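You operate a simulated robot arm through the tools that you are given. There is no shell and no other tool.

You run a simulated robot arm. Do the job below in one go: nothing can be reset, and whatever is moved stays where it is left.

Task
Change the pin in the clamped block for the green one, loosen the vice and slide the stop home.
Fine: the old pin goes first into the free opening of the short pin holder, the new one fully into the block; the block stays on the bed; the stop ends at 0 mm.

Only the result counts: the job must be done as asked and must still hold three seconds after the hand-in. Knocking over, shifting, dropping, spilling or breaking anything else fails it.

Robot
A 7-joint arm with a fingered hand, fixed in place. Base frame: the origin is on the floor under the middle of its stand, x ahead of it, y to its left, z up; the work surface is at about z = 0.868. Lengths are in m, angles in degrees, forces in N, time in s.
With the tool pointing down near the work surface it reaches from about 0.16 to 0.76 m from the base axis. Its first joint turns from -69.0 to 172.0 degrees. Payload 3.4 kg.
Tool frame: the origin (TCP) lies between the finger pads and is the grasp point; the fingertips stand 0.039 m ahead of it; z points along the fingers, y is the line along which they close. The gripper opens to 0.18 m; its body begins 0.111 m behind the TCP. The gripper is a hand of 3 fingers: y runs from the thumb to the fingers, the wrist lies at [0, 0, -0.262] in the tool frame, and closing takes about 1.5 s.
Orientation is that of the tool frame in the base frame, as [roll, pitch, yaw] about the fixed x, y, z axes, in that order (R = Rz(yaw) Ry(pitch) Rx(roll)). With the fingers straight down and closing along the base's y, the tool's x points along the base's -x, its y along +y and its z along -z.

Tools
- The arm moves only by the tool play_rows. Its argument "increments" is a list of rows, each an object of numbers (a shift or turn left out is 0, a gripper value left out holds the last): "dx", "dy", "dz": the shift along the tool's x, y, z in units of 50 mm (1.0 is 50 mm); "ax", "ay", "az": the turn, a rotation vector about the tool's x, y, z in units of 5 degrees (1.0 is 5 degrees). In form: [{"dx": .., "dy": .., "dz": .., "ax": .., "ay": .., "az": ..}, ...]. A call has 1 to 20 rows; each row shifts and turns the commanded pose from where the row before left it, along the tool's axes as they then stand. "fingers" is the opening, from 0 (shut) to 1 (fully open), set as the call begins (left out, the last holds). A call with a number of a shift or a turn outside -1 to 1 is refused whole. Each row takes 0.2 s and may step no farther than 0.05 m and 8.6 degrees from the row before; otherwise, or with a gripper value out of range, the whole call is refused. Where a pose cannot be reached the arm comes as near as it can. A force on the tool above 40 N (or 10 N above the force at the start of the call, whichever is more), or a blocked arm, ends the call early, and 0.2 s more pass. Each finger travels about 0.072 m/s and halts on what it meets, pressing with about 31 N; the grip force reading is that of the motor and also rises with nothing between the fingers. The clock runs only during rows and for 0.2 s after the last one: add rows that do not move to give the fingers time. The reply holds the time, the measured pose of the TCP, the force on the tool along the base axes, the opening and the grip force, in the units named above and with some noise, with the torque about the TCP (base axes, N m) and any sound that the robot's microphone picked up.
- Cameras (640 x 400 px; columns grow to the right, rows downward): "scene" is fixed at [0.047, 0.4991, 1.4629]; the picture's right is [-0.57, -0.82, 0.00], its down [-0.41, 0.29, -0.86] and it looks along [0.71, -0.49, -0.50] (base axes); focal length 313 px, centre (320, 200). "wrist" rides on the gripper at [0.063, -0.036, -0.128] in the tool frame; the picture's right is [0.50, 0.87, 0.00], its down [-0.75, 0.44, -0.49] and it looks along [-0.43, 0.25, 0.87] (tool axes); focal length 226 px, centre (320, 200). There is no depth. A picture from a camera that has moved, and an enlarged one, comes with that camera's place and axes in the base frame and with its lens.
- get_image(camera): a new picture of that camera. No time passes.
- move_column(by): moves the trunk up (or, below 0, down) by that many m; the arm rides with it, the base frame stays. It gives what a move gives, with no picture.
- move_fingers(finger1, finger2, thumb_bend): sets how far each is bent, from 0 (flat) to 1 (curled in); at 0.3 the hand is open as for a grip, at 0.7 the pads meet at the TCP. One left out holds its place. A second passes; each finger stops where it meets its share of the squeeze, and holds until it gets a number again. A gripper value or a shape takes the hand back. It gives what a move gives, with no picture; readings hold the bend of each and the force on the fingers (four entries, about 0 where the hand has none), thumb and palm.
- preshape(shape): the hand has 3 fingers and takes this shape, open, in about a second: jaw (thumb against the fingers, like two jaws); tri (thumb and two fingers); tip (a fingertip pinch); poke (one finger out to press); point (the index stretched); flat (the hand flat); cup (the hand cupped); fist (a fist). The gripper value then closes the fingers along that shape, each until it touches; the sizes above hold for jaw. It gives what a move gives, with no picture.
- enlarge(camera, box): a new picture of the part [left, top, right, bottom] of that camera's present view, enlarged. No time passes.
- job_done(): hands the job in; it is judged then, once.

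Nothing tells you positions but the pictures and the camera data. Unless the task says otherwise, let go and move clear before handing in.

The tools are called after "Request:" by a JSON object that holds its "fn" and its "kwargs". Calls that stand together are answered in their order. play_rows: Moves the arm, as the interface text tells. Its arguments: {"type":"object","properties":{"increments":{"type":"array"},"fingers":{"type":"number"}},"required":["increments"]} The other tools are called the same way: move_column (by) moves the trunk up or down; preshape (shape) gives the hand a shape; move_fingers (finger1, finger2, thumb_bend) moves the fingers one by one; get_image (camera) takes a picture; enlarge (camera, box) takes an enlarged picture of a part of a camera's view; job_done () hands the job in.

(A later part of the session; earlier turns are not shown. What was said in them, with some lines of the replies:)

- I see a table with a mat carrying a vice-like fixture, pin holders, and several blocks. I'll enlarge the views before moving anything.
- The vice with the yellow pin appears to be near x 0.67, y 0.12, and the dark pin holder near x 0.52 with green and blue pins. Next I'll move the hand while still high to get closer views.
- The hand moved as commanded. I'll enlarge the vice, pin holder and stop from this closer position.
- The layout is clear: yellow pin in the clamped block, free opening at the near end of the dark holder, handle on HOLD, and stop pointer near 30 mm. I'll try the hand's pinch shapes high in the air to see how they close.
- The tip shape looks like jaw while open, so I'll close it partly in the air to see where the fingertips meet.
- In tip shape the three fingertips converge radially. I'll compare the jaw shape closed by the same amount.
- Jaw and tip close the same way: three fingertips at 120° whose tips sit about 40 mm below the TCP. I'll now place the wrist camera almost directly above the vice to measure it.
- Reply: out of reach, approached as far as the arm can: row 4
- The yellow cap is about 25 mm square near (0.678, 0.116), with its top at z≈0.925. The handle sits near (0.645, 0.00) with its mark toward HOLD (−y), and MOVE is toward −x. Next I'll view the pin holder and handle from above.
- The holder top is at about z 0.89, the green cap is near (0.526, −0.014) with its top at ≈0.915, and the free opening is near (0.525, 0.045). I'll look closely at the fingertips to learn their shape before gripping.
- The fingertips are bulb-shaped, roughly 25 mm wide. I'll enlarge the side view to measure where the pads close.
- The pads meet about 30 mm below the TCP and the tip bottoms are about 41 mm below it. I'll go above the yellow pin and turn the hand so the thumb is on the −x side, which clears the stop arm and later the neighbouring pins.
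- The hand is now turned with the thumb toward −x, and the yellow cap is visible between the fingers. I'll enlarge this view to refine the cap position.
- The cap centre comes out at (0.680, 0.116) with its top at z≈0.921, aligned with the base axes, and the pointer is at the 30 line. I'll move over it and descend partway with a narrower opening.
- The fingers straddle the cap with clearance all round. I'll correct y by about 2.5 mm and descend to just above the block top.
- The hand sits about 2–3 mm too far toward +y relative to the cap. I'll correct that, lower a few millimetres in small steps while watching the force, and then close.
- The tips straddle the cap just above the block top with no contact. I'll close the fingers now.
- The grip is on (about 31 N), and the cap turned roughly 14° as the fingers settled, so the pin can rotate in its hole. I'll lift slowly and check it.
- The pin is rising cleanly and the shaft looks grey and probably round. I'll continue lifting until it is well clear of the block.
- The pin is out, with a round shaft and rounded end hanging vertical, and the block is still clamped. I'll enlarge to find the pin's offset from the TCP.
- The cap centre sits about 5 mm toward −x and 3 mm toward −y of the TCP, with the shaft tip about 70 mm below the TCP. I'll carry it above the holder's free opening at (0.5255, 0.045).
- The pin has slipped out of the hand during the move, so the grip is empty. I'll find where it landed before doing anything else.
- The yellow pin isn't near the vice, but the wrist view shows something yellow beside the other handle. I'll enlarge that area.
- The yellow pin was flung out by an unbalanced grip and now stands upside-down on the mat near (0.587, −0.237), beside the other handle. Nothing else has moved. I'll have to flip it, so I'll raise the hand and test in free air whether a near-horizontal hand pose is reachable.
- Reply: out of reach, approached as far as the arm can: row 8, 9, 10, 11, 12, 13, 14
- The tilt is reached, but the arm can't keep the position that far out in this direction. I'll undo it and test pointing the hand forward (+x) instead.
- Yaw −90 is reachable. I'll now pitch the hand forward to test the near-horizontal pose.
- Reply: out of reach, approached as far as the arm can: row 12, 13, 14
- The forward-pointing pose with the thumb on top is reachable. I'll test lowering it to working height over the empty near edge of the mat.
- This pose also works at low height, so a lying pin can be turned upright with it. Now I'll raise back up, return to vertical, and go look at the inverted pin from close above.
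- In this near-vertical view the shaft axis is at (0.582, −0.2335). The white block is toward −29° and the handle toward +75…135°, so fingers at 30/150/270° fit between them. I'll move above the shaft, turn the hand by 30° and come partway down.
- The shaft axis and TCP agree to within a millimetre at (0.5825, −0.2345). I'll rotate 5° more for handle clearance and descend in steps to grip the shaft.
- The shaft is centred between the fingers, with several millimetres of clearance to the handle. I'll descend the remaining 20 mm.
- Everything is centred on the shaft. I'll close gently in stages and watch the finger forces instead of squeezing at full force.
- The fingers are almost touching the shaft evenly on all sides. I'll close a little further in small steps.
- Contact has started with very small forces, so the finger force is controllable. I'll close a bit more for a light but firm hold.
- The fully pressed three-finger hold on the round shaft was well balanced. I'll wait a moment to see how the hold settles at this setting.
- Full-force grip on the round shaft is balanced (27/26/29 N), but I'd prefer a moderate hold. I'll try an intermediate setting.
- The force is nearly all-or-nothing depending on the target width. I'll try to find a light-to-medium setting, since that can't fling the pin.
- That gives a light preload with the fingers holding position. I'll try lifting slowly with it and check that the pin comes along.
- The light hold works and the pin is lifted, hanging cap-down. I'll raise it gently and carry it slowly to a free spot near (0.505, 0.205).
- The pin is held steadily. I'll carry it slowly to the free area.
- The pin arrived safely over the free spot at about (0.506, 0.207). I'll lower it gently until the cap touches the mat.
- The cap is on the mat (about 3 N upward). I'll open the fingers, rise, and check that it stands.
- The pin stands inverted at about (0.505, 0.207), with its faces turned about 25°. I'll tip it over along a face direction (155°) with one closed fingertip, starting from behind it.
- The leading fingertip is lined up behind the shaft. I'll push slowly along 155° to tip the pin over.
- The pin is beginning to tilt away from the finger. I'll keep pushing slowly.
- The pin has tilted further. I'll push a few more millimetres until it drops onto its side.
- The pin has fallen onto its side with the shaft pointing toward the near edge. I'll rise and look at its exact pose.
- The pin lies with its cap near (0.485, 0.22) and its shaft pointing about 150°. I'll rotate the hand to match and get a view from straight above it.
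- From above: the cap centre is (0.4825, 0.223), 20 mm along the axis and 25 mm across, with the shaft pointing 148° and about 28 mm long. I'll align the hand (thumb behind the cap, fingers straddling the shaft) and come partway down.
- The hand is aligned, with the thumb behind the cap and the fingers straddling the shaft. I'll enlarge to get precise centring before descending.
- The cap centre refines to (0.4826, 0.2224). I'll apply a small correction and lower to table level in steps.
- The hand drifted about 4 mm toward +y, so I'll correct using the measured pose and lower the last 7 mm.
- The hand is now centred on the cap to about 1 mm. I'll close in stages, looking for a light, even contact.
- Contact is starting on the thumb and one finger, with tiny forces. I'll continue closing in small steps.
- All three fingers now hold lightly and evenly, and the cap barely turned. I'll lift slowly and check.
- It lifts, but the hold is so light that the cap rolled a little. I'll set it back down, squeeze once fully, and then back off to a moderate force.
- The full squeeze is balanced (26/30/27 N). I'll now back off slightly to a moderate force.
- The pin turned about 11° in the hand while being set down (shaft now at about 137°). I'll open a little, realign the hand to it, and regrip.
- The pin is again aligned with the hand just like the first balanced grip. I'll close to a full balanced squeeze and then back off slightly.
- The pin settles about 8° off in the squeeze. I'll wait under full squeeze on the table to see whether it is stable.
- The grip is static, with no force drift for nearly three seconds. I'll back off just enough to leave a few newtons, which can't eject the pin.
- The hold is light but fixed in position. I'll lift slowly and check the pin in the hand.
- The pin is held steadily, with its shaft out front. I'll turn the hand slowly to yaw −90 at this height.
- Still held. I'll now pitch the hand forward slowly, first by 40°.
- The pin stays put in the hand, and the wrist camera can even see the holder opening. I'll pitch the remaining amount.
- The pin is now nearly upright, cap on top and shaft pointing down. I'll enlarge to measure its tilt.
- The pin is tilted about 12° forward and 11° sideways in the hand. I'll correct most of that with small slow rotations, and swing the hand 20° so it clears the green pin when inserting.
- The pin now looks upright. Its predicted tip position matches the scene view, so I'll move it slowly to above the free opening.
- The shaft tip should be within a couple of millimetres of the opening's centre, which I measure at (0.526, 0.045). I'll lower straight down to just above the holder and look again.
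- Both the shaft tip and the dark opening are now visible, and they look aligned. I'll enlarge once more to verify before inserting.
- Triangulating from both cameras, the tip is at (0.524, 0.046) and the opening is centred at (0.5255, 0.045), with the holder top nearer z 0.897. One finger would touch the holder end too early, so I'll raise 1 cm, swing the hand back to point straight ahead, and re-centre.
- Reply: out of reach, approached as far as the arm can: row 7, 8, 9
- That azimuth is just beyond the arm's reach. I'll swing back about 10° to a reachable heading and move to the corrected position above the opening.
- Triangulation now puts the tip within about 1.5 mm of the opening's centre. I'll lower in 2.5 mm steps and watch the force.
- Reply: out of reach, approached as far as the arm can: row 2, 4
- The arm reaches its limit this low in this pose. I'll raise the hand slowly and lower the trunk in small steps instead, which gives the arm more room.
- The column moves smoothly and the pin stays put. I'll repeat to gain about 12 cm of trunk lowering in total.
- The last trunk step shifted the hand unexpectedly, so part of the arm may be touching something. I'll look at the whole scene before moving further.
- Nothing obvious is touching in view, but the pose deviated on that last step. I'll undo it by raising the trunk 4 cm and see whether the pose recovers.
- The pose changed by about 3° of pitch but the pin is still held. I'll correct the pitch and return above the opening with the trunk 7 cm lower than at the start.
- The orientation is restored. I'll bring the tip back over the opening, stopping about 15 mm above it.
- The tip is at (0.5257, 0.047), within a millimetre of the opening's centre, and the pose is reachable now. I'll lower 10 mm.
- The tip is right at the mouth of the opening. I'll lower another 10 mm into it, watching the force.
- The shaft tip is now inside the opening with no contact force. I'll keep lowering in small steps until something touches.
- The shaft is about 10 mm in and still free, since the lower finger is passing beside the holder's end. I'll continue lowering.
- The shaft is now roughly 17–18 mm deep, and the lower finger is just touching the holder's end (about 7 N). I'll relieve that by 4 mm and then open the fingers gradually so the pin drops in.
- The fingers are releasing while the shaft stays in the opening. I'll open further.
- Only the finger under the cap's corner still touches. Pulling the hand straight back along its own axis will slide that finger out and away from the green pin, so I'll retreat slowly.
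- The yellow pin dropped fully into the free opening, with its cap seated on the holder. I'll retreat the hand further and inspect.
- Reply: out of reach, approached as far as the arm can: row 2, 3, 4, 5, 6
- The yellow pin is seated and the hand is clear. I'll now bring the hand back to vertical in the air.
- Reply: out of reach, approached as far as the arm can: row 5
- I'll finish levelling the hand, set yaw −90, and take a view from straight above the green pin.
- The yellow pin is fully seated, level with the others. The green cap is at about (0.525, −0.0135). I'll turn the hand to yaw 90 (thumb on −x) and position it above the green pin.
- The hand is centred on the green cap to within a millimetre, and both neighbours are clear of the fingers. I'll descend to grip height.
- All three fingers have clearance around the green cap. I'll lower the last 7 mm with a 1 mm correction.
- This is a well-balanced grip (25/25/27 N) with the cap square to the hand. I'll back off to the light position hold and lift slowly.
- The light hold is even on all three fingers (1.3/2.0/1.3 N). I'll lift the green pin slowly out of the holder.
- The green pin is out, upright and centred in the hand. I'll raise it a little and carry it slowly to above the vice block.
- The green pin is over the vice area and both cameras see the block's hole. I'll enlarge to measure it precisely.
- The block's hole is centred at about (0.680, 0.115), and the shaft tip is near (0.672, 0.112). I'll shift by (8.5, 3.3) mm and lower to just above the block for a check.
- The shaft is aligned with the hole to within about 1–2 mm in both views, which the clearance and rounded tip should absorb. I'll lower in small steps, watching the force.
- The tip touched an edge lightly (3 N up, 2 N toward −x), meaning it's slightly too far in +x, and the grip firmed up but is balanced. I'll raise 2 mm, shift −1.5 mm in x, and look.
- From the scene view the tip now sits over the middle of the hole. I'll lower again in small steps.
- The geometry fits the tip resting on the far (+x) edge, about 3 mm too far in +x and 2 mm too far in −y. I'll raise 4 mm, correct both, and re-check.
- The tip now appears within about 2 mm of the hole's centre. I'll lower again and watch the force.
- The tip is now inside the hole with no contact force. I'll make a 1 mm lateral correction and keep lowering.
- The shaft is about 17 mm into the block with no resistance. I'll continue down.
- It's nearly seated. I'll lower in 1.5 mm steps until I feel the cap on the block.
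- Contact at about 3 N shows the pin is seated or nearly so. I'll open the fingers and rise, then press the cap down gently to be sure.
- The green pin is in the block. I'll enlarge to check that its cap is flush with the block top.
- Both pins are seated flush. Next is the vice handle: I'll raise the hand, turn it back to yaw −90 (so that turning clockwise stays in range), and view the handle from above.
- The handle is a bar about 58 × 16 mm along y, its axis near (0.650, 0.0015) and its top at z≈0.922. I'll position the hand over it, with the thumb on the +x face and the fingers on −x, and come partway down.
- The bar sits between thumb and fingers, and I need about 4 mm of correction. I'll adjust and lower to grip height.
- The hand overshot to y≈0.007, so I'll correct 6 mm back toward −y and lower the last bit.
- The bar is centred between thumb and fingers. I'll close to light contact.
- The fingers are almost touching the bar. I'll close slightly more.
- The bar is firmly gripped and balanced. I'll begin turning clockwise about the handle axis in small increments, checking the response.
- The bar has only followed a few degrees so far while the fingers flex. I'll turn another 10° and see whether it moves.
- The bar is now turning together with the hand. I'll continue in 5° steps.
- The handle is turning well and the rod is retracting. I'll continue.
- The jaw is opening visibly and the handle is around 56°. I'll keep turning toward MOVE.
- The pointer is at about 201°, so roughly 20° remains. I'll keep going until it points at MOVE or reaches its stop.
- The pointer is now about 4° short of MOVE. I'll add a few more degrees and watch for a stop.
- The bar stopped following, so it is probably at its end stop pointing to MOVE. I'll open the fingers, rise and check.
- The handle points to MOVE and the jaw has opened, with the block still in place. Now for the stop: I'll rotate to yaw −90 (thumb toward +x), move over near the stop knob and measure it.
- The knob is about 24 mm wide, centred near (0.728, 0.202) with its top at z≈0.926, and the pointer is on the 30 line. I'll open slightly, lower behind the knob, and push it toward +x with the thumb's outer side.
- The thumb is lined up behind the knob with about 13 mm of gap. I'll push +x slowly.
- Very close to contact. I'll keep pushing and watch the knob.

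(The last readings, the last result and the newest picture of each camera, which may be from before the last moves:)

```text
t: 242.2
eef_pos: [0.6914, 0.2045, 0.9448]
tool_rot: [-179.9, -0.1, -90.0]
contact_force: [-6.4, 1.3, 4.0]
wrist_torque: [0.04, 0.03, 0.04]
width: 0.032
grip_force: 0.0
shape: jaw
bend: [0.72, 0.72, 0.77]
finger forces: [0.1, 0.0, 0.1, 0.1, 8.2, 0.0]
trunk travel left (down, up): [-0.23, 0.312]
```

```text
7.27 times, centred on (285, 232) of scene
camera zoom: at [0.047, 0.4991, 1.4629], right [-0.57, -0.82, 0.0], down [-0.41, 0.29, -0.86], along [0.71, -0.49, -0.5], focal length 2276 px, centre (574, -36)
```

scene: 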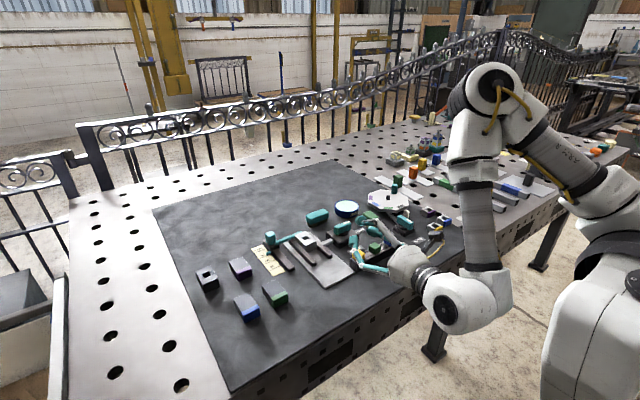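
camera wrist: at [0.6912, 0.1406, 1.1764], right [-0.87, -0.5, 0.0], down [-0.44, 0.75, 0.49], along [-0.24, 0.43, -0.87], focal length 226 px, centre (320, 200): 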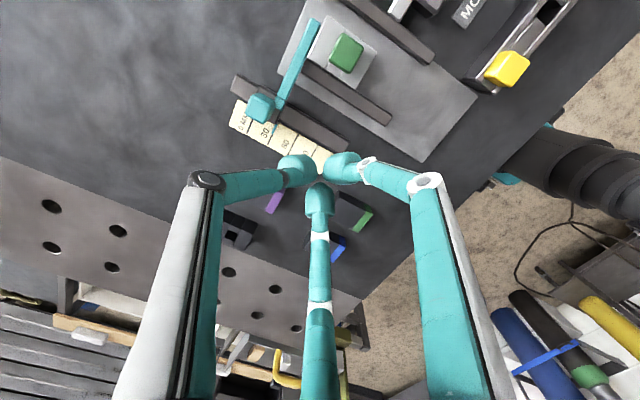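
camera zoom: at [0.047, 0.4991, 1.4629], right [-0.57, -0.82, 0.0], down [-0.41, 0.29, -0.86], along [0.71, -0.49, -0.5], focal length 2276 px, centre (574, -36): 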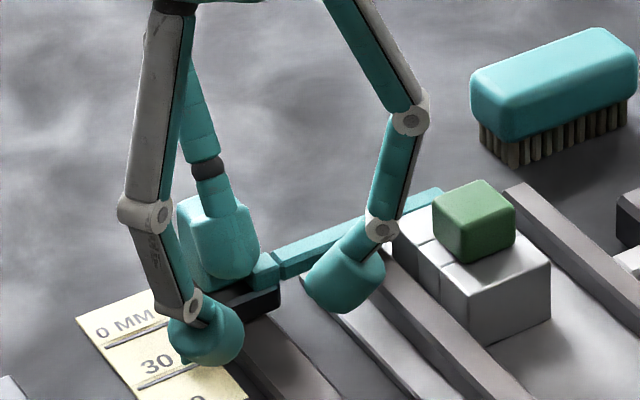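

Contact is made at about 6 N, with the thumb flexing slightly. I'll keep pushing to see if the slider moves.

Request:
{"fn": "play_rows", "kwargs": {"increments": [{"dy": -0.1}, {"dy": -0.1}, {}]}}

Request:
{"fn": "enlarge", "kwargs": {"camera": "wrist", "box": [190, 50, 400, 230]}}

Request:
{"fn": "enlarge", "kwargs": {"camera": "scene", "box": [250, 205, 320, 260]}}

```text
t: 243.0
eef_pos: [0.7052, 0.1949, 0.9464]
tool_rot: [-179.8, 0.0, -90.1]
contact_force: [1.0, 0.5, -0.6]
wrist_torque: [0.0, 0.0, 0.0]
width: 0.0358
grip_force: 0.1
shape: jaw
bend: [0.72, 0.72, 0.74]
finger forces: [0.0, 0.1, 0.0, 0.0, 0.0, 0.0]
out of reach, approached as far as the arm can: row 1, 2
trunk travel left (down, up): [-0.23, 0.312]
```

```text
2.22 times, centred on (295, 140) of wrist
camera zoom: at [0.741, 0.1329, 1.0752], right [-0.87, -0.5, 0.0], down [-0.44, 0.75, 0.49], along [-0.24, 0.43, -0.87], focal length 502 px, centre (376, 333)
```

zoom: 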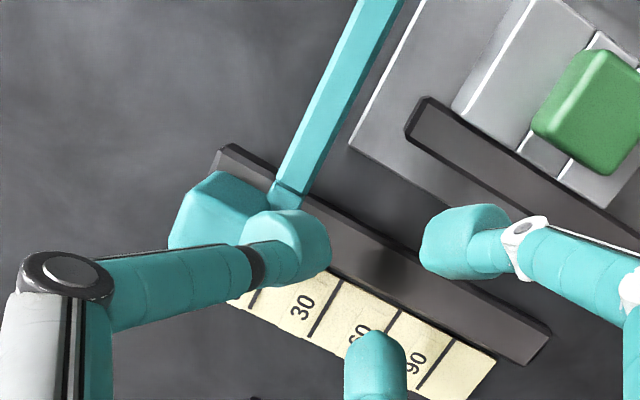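

```text
7.27 times, centred on (285, 232) of scene
camera zoom: at [0.047, 0.4991, 1.4629], right [-0.57, -0.82, 0.0], down [-0.41, 0.29, -0.86], along [0.71, -0.49, -0.5], focal length 2276 px, centre (574, -36)
```

zoom: 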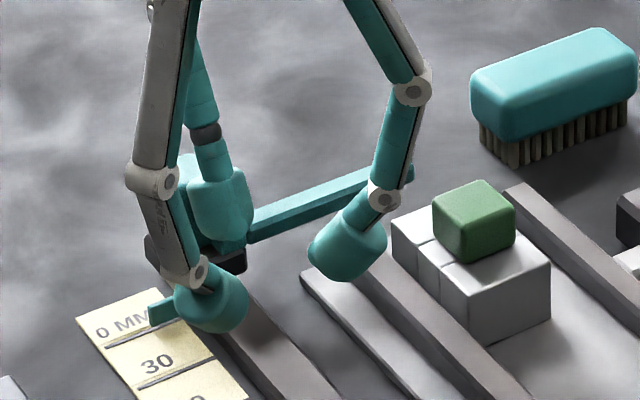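

The slider has moved a good way. I'll back the hand off and check where the pointer is.

Request:
{"fn": "play_rows", "kwargs": {"increments": [{"dy": 0.2}, {"dy": 0.2}, {"dz": -0.5}, {"dz": -0.6}, {"dz": -0.5}, {}, {}]}}

Request:
{"fn": "get_image", "kwargs": {"camera": "wrist"}}

Request:
{"fn": "enlarge", "kwargs": {"camera": "scene", "box": [250, 215, 320, 270]}}

```text
t: 244.6
eef_pos: [0.6832, 0.1961, 1.0286]
tool_rot: [-179.8, -0.1, -90.0]
contact_force: [0.2, 0.5, 0.0]
wrist_torque: [-0.01, -0.02, 0.03]
width: 0.0357
grip_force: 0.1
shape: jaw
bend: [0.72, 0.72, 0.74]
finger forces: [0.1, 0.0, 0.0, 0.1, 0.1, 0.0]
trunk travel left (down, up): [-0.23, 0.312]
```

```text
taken
camera wrist: at [0.7197, 0.1336, 1.157], right [-0.87, -0.5, 0.0], down [-0.44, 0.76, 0.49], along [-0.24, 0.42, -0.87], focal length 226 px, centre (320, 200)
```

wrist: 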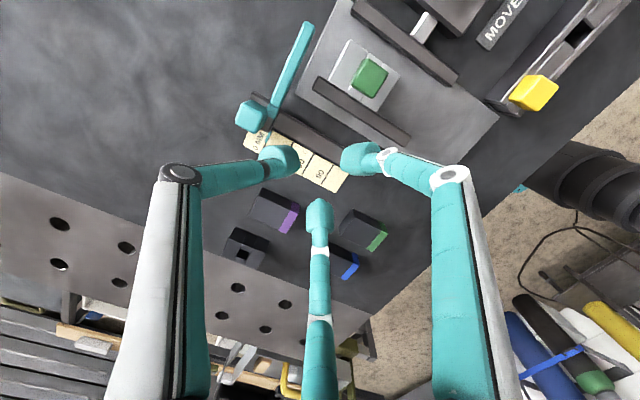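

```text
7.27 times, centred on (285, 242) of scene
camera zoom: at [0.047, 0.4991, 1.4629], right [-0.57, -0.82, 0.0], down [-0.41, 0.29, -0.86], along [0.71, -0.49, -0.5], focal length 2276 px, centre (574, -109)
```

zoom: 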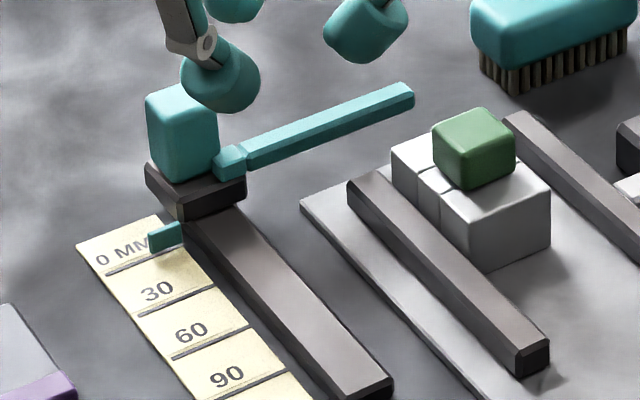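

The pointer now sits close to the 0 line. I'll enlarge both views to read it precisely.

Request:
{"fn": "enlarge", "kwargs": {"camera": "wrist", "box": [220, 80, 320, 170]}}

Request:
{"fn": "enlarge", "kwargs": {"camera": "scene", "box": [255, 235, 290, 265]}}

```text
4.44 times, centred on (270, 125) of wrist
camera zoom: at [0.7197, 0.1336, 1.157], right [-0.87, -0.5, 0.0], down [-0.44, 0.76, 0.49], along [-0.24, 0.42, -0.87], focal length 1005 px, centre (542, 533)
```

zoom: 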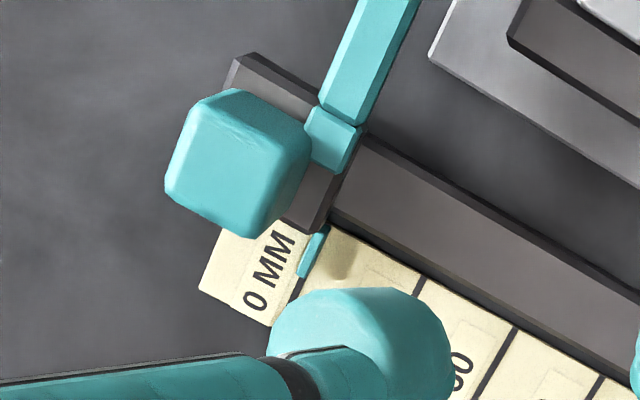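

```text
13.33 times, centred on (272, 250) of scene
camera zoom: at [0.047, 0.4991, 1.4629], right [-0.57, -0.82, 0.0], down [-0.41, 0.29, -0.86], along [0.71, -0.49, -0.5], focal length 4172 px, centre (953, -467)
```

zoom: 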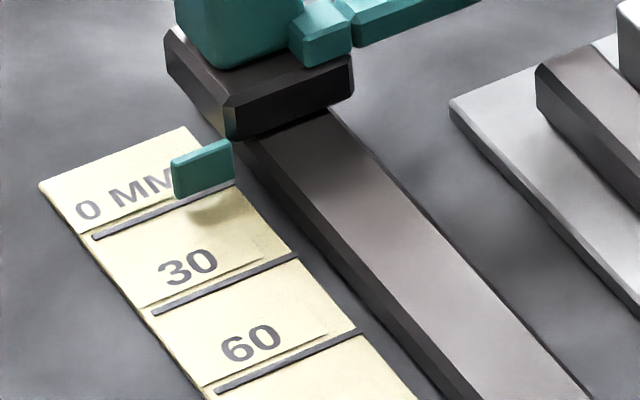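

The pointer appears to lie on the 0 line with the same small offset it had at 30, so it reads about 0 ± 1 mm. I'll take a view from directly above the pointer to be sure.

Request:
{"fn": "play_rows", "kwargs": {"increments": [{"az": -1}, {"az": -1}, {"az": -1}, {"az": -1}, {"az": -1}, {"az": -1}, {"az": -1}, {"dx": -0.5, "dy": -0.2}, {"dx": -0.5, "dy": -0.2}, {}, {}]}}

Request:
{"fn": "get_image", "kwargs": {"camera": "wrist"}}

Request:
{"fn": "enlarge", "kwargs": {"camera": "wrist", "box": [270, 20, 390, 120]}}

```text
t: 247.0
eef_pos: [0.6815, 0.2047, 1.0272]
tool_rot: [-179.9, -0.1, -55.0]
contact_force: [0.3, -0.9, 0.0]
wrist_torque: [0.03, 0.02, 0.01]
width: 0.0355
grip_force: 0.0
shape: jaw
bend: [0.72, 0.72, 0.74]
finger forces: [0.0, 0.0, 0.0, 0.0, 0.0, 0.0]
out of reach, approached as far as the arm can: row 8, 9
trunk travel left (down, up): [-0.23, 0.312]
```

```text
taken
camera wrist: at [0.7468, 0.1738, 1.1553], right [-0.42, -0.91, 0.0], down [-0.79, 0.37, 0.49], along [-0.44, 0.21, -0.87], focal length 226 px, centre (320, 200)
```

wrist: 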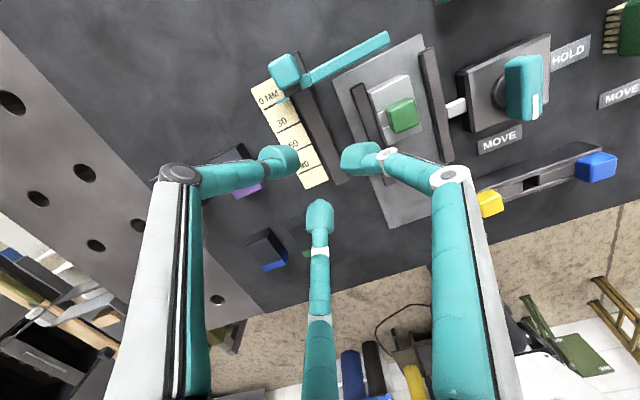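

```text
4.00 times, centred on (330, 70) of wrist
camera zoom: at [0.7468, 0.1738, 1.1553], right [-0.42, -0.91, 0.0], down [-0.79, 0.37, 0.49], along [-0.44, 0.21, -0.87], focal length 904 px, centre (280, 720)
```

zoom: 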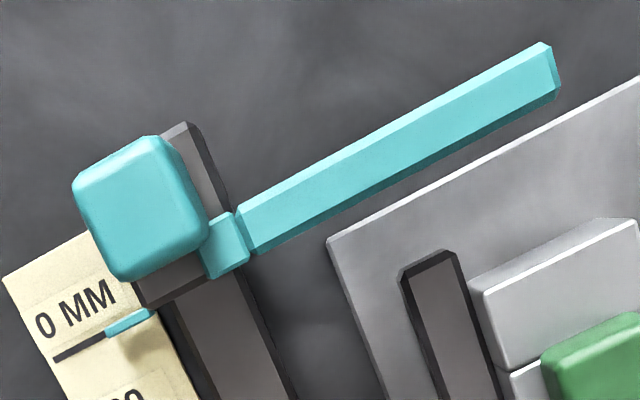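

The pointer is exactly in line with the 0 mark. I'll move above the handle for one last precise check of its angle, plus the overall state.

Request:
{"fn": "play_rows", "kwargs": {"increments": [{"dx": 0.348, "dy": 0.714}, {"dx": 0.348, "dy": 0.714}, {"dx": 0.348, "dy": 0.714}, {"dx": 0.348, "dy": 0.714}, {"dx": 0.348, "dy": 0.714}, {}, {}]}}

Request:
{"fn": "get_image", "kwargs": {"camera": "wrist"}}

Request:
{"fn": "enlarge", "kwargs": {"camera": "wrist", "box": [260, 15, 380, 125]}}

Request:
{"fn": "get_image", "kwargs": {"camera": "scene"}}

```text
t: 248.6
eef_pos: [0.5809, 0.0297, 1.0259]
tool_rot: [179.9, -0.3, -55.0]
contact_force: [0.2, 0.4, 0.5]
wrist_torque: [-0.03, -0.01, 0.02]
width: 0.0358
grip_force: 0.0
shape: jaw
bend: [0.72, 0.72, 0.74]
finger forces: [0.1, 0.0, 0.1, 0.0, 0.0, 0.0]
trunk travel left (down, up): [-0.23, 0.312]
```

```text
taken
camera wrist: at [0.6468, 0.0004, 1.1546], right [-0.42, -0.91, 0.0], down [-0.79, 0.37, 0.49], along [-0.44, 0.2, -0.87], focal length 226 px, centre (320, 200)
```

wrist: 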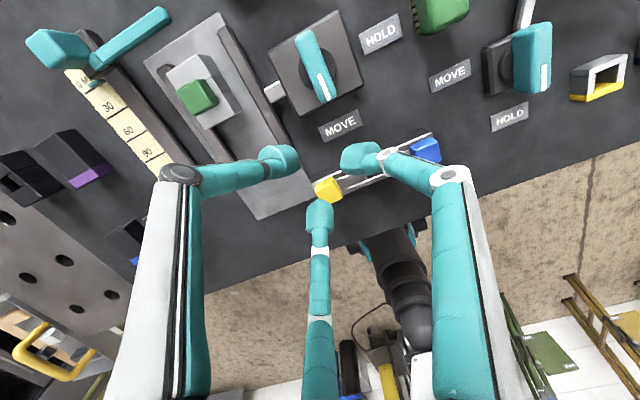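

```text
3.64 times, centred on (320, 70) of wrist
camera zoom: at [0.6468, 0.0004, 1.1546], right [-0.42, -0.91, 0.0], down [-0.79, 0.37, 0.49], along [-0.44, 0.2, -0.87], focal length 822 px, centre (320, 673)
```

zoom: 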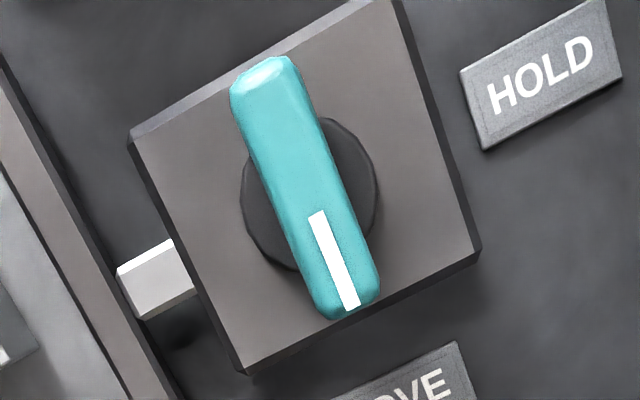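

```text
taken
```

scene: 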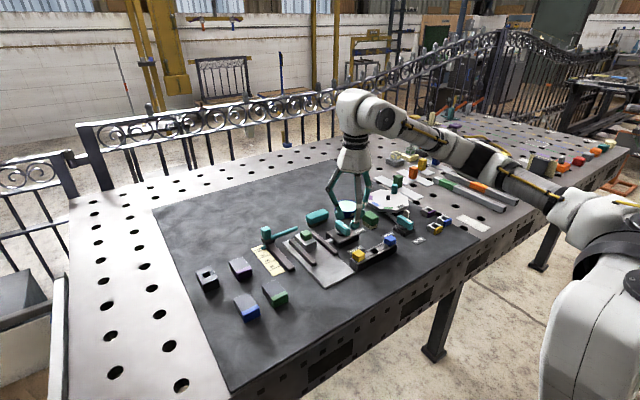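

The handle is square with its box and points to MOVE, the stop reads 0, and both pins are seated. I'll raise the hand clear and do a final check.

Request:
{"fn": "play_rows", "kwargs": {"increments": [{"dz": -0.8}, {"dz": -0.8}, {"dz": -0.8}, {"dz": -0.6}, {}, {}, {}, {}, {}]}}

Request:
{"fn": "enlarge", "kwargs": {"camera": "scene", "box": [245, 200, 405, 300]}}

Request:
{"fn": "enlarge", "kwargs": {"camera": "scene", "box": [370, 170, 470, 250]}}

Request:
{"fn": "enlarge", "kwargs": {"camera": "scene", "box": [297, 222, 325, 245]}}

```text
t: 250.6
eef_pos: [0.5825, 0.0271, 1.1766]
tool_rot: [-180.0, -0.2, -55.0]
contact_force: [0.0, 0.4, 0.6]
wrist_torque: [0.01, 0.03, -0.01]
width: 0.0356
grip_force: 0.1
shape: jaw
bend: [0.72, 0.72, 0.74]
finger forces: [0.0, 0.0, 0.0, 0.0, 0.0, 0.0]
trunk travel left (down, up): [-0.23, 0.312]
```

```text
4.00 times, centred on (325, 250) of scene
camera zoom: at [0.047, 0.4991, 1.4629], right [-0.57, -0.82, 0.0], down [-0.41, 0.29, -0.86], along [0.71, -0.49, -0.5], focal length 1252 px, centre (300, 0)
```

zoom: 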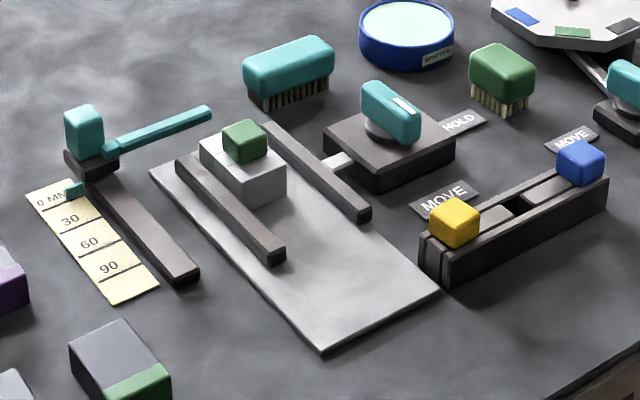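

```text
5.00 times, centred on (420, 210) of scene
camera zoom: at [0.047, 0.4991, 1.4629], right [-0.57, -0.82, 0.0], down [-0.41, 0.29, -0.86], along [0.71, -0.49, -0.5], focal length 1565 px, centre (-180, 150)
```

zoom: 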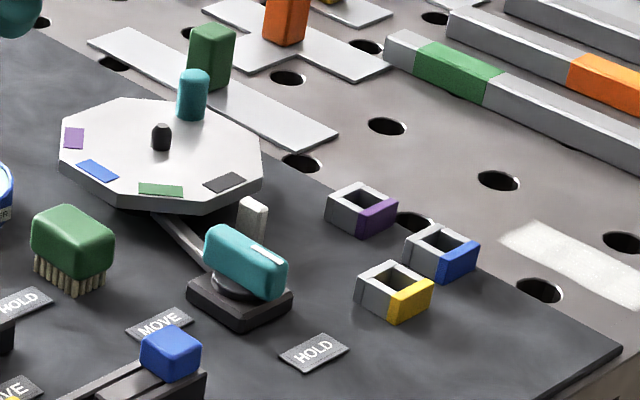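

```text
16.00 times, centred on (311, 234) of scene
camera zoom: at [0.047, 0.4991, 1.4629], right [-0.57, -0.82, 0.0], down [-0.41, 0.29, -0.86], along [0.71, -0.49, -0.5], focal length 5007 px, centre (464, -336)
```

zoom: 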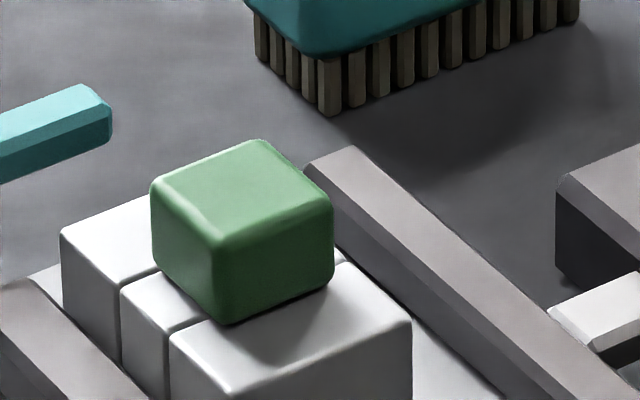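

The final views show the job complete:
- **Old pin:** the yellow pin is seated in the holder's free opening. It slipped from the hand once on the way and landed upside-down on the mat, so I turned it over before inserting it.
- **New pin:** the green pin is flush in the block, and the block is on the bed.
- **Vice:** the handle points to MOVE and the jaw is open.
- **Stop:** the pointer is in line with 0 mm.

The other objects look unmoved and the hand is clear, so I'm handing in.

Request:
{"fn": "job_done", "kwargs": {}}

```text
The job is handed in.
```

I finished the job and handed it in; no verdict has come back. One thing went wrong on the way: the yellow pin slipped from the hand while I was carrying it and landed upside-down on the mat. I picked it up, turned it over and put it in place. The other objects looked unmoved afterwards.

The final views before hand-in showed:

- **Old pin:** the yellow pin is fully in the free opening of the short pin holder. It went in before the green pin was moved.
- **New pin:** the green pin is fully in the block, with its cap flush on the top.
- **Vice:** the handle points to MOVE and the jaw has opened. The block is still on the bed.
- **Stop:** the pointer lines up with the 0 mark, to within about 1 mm.
- **Hand:** it has let go and is well clear above the table. The trunk is 7 cm lower than at the start.
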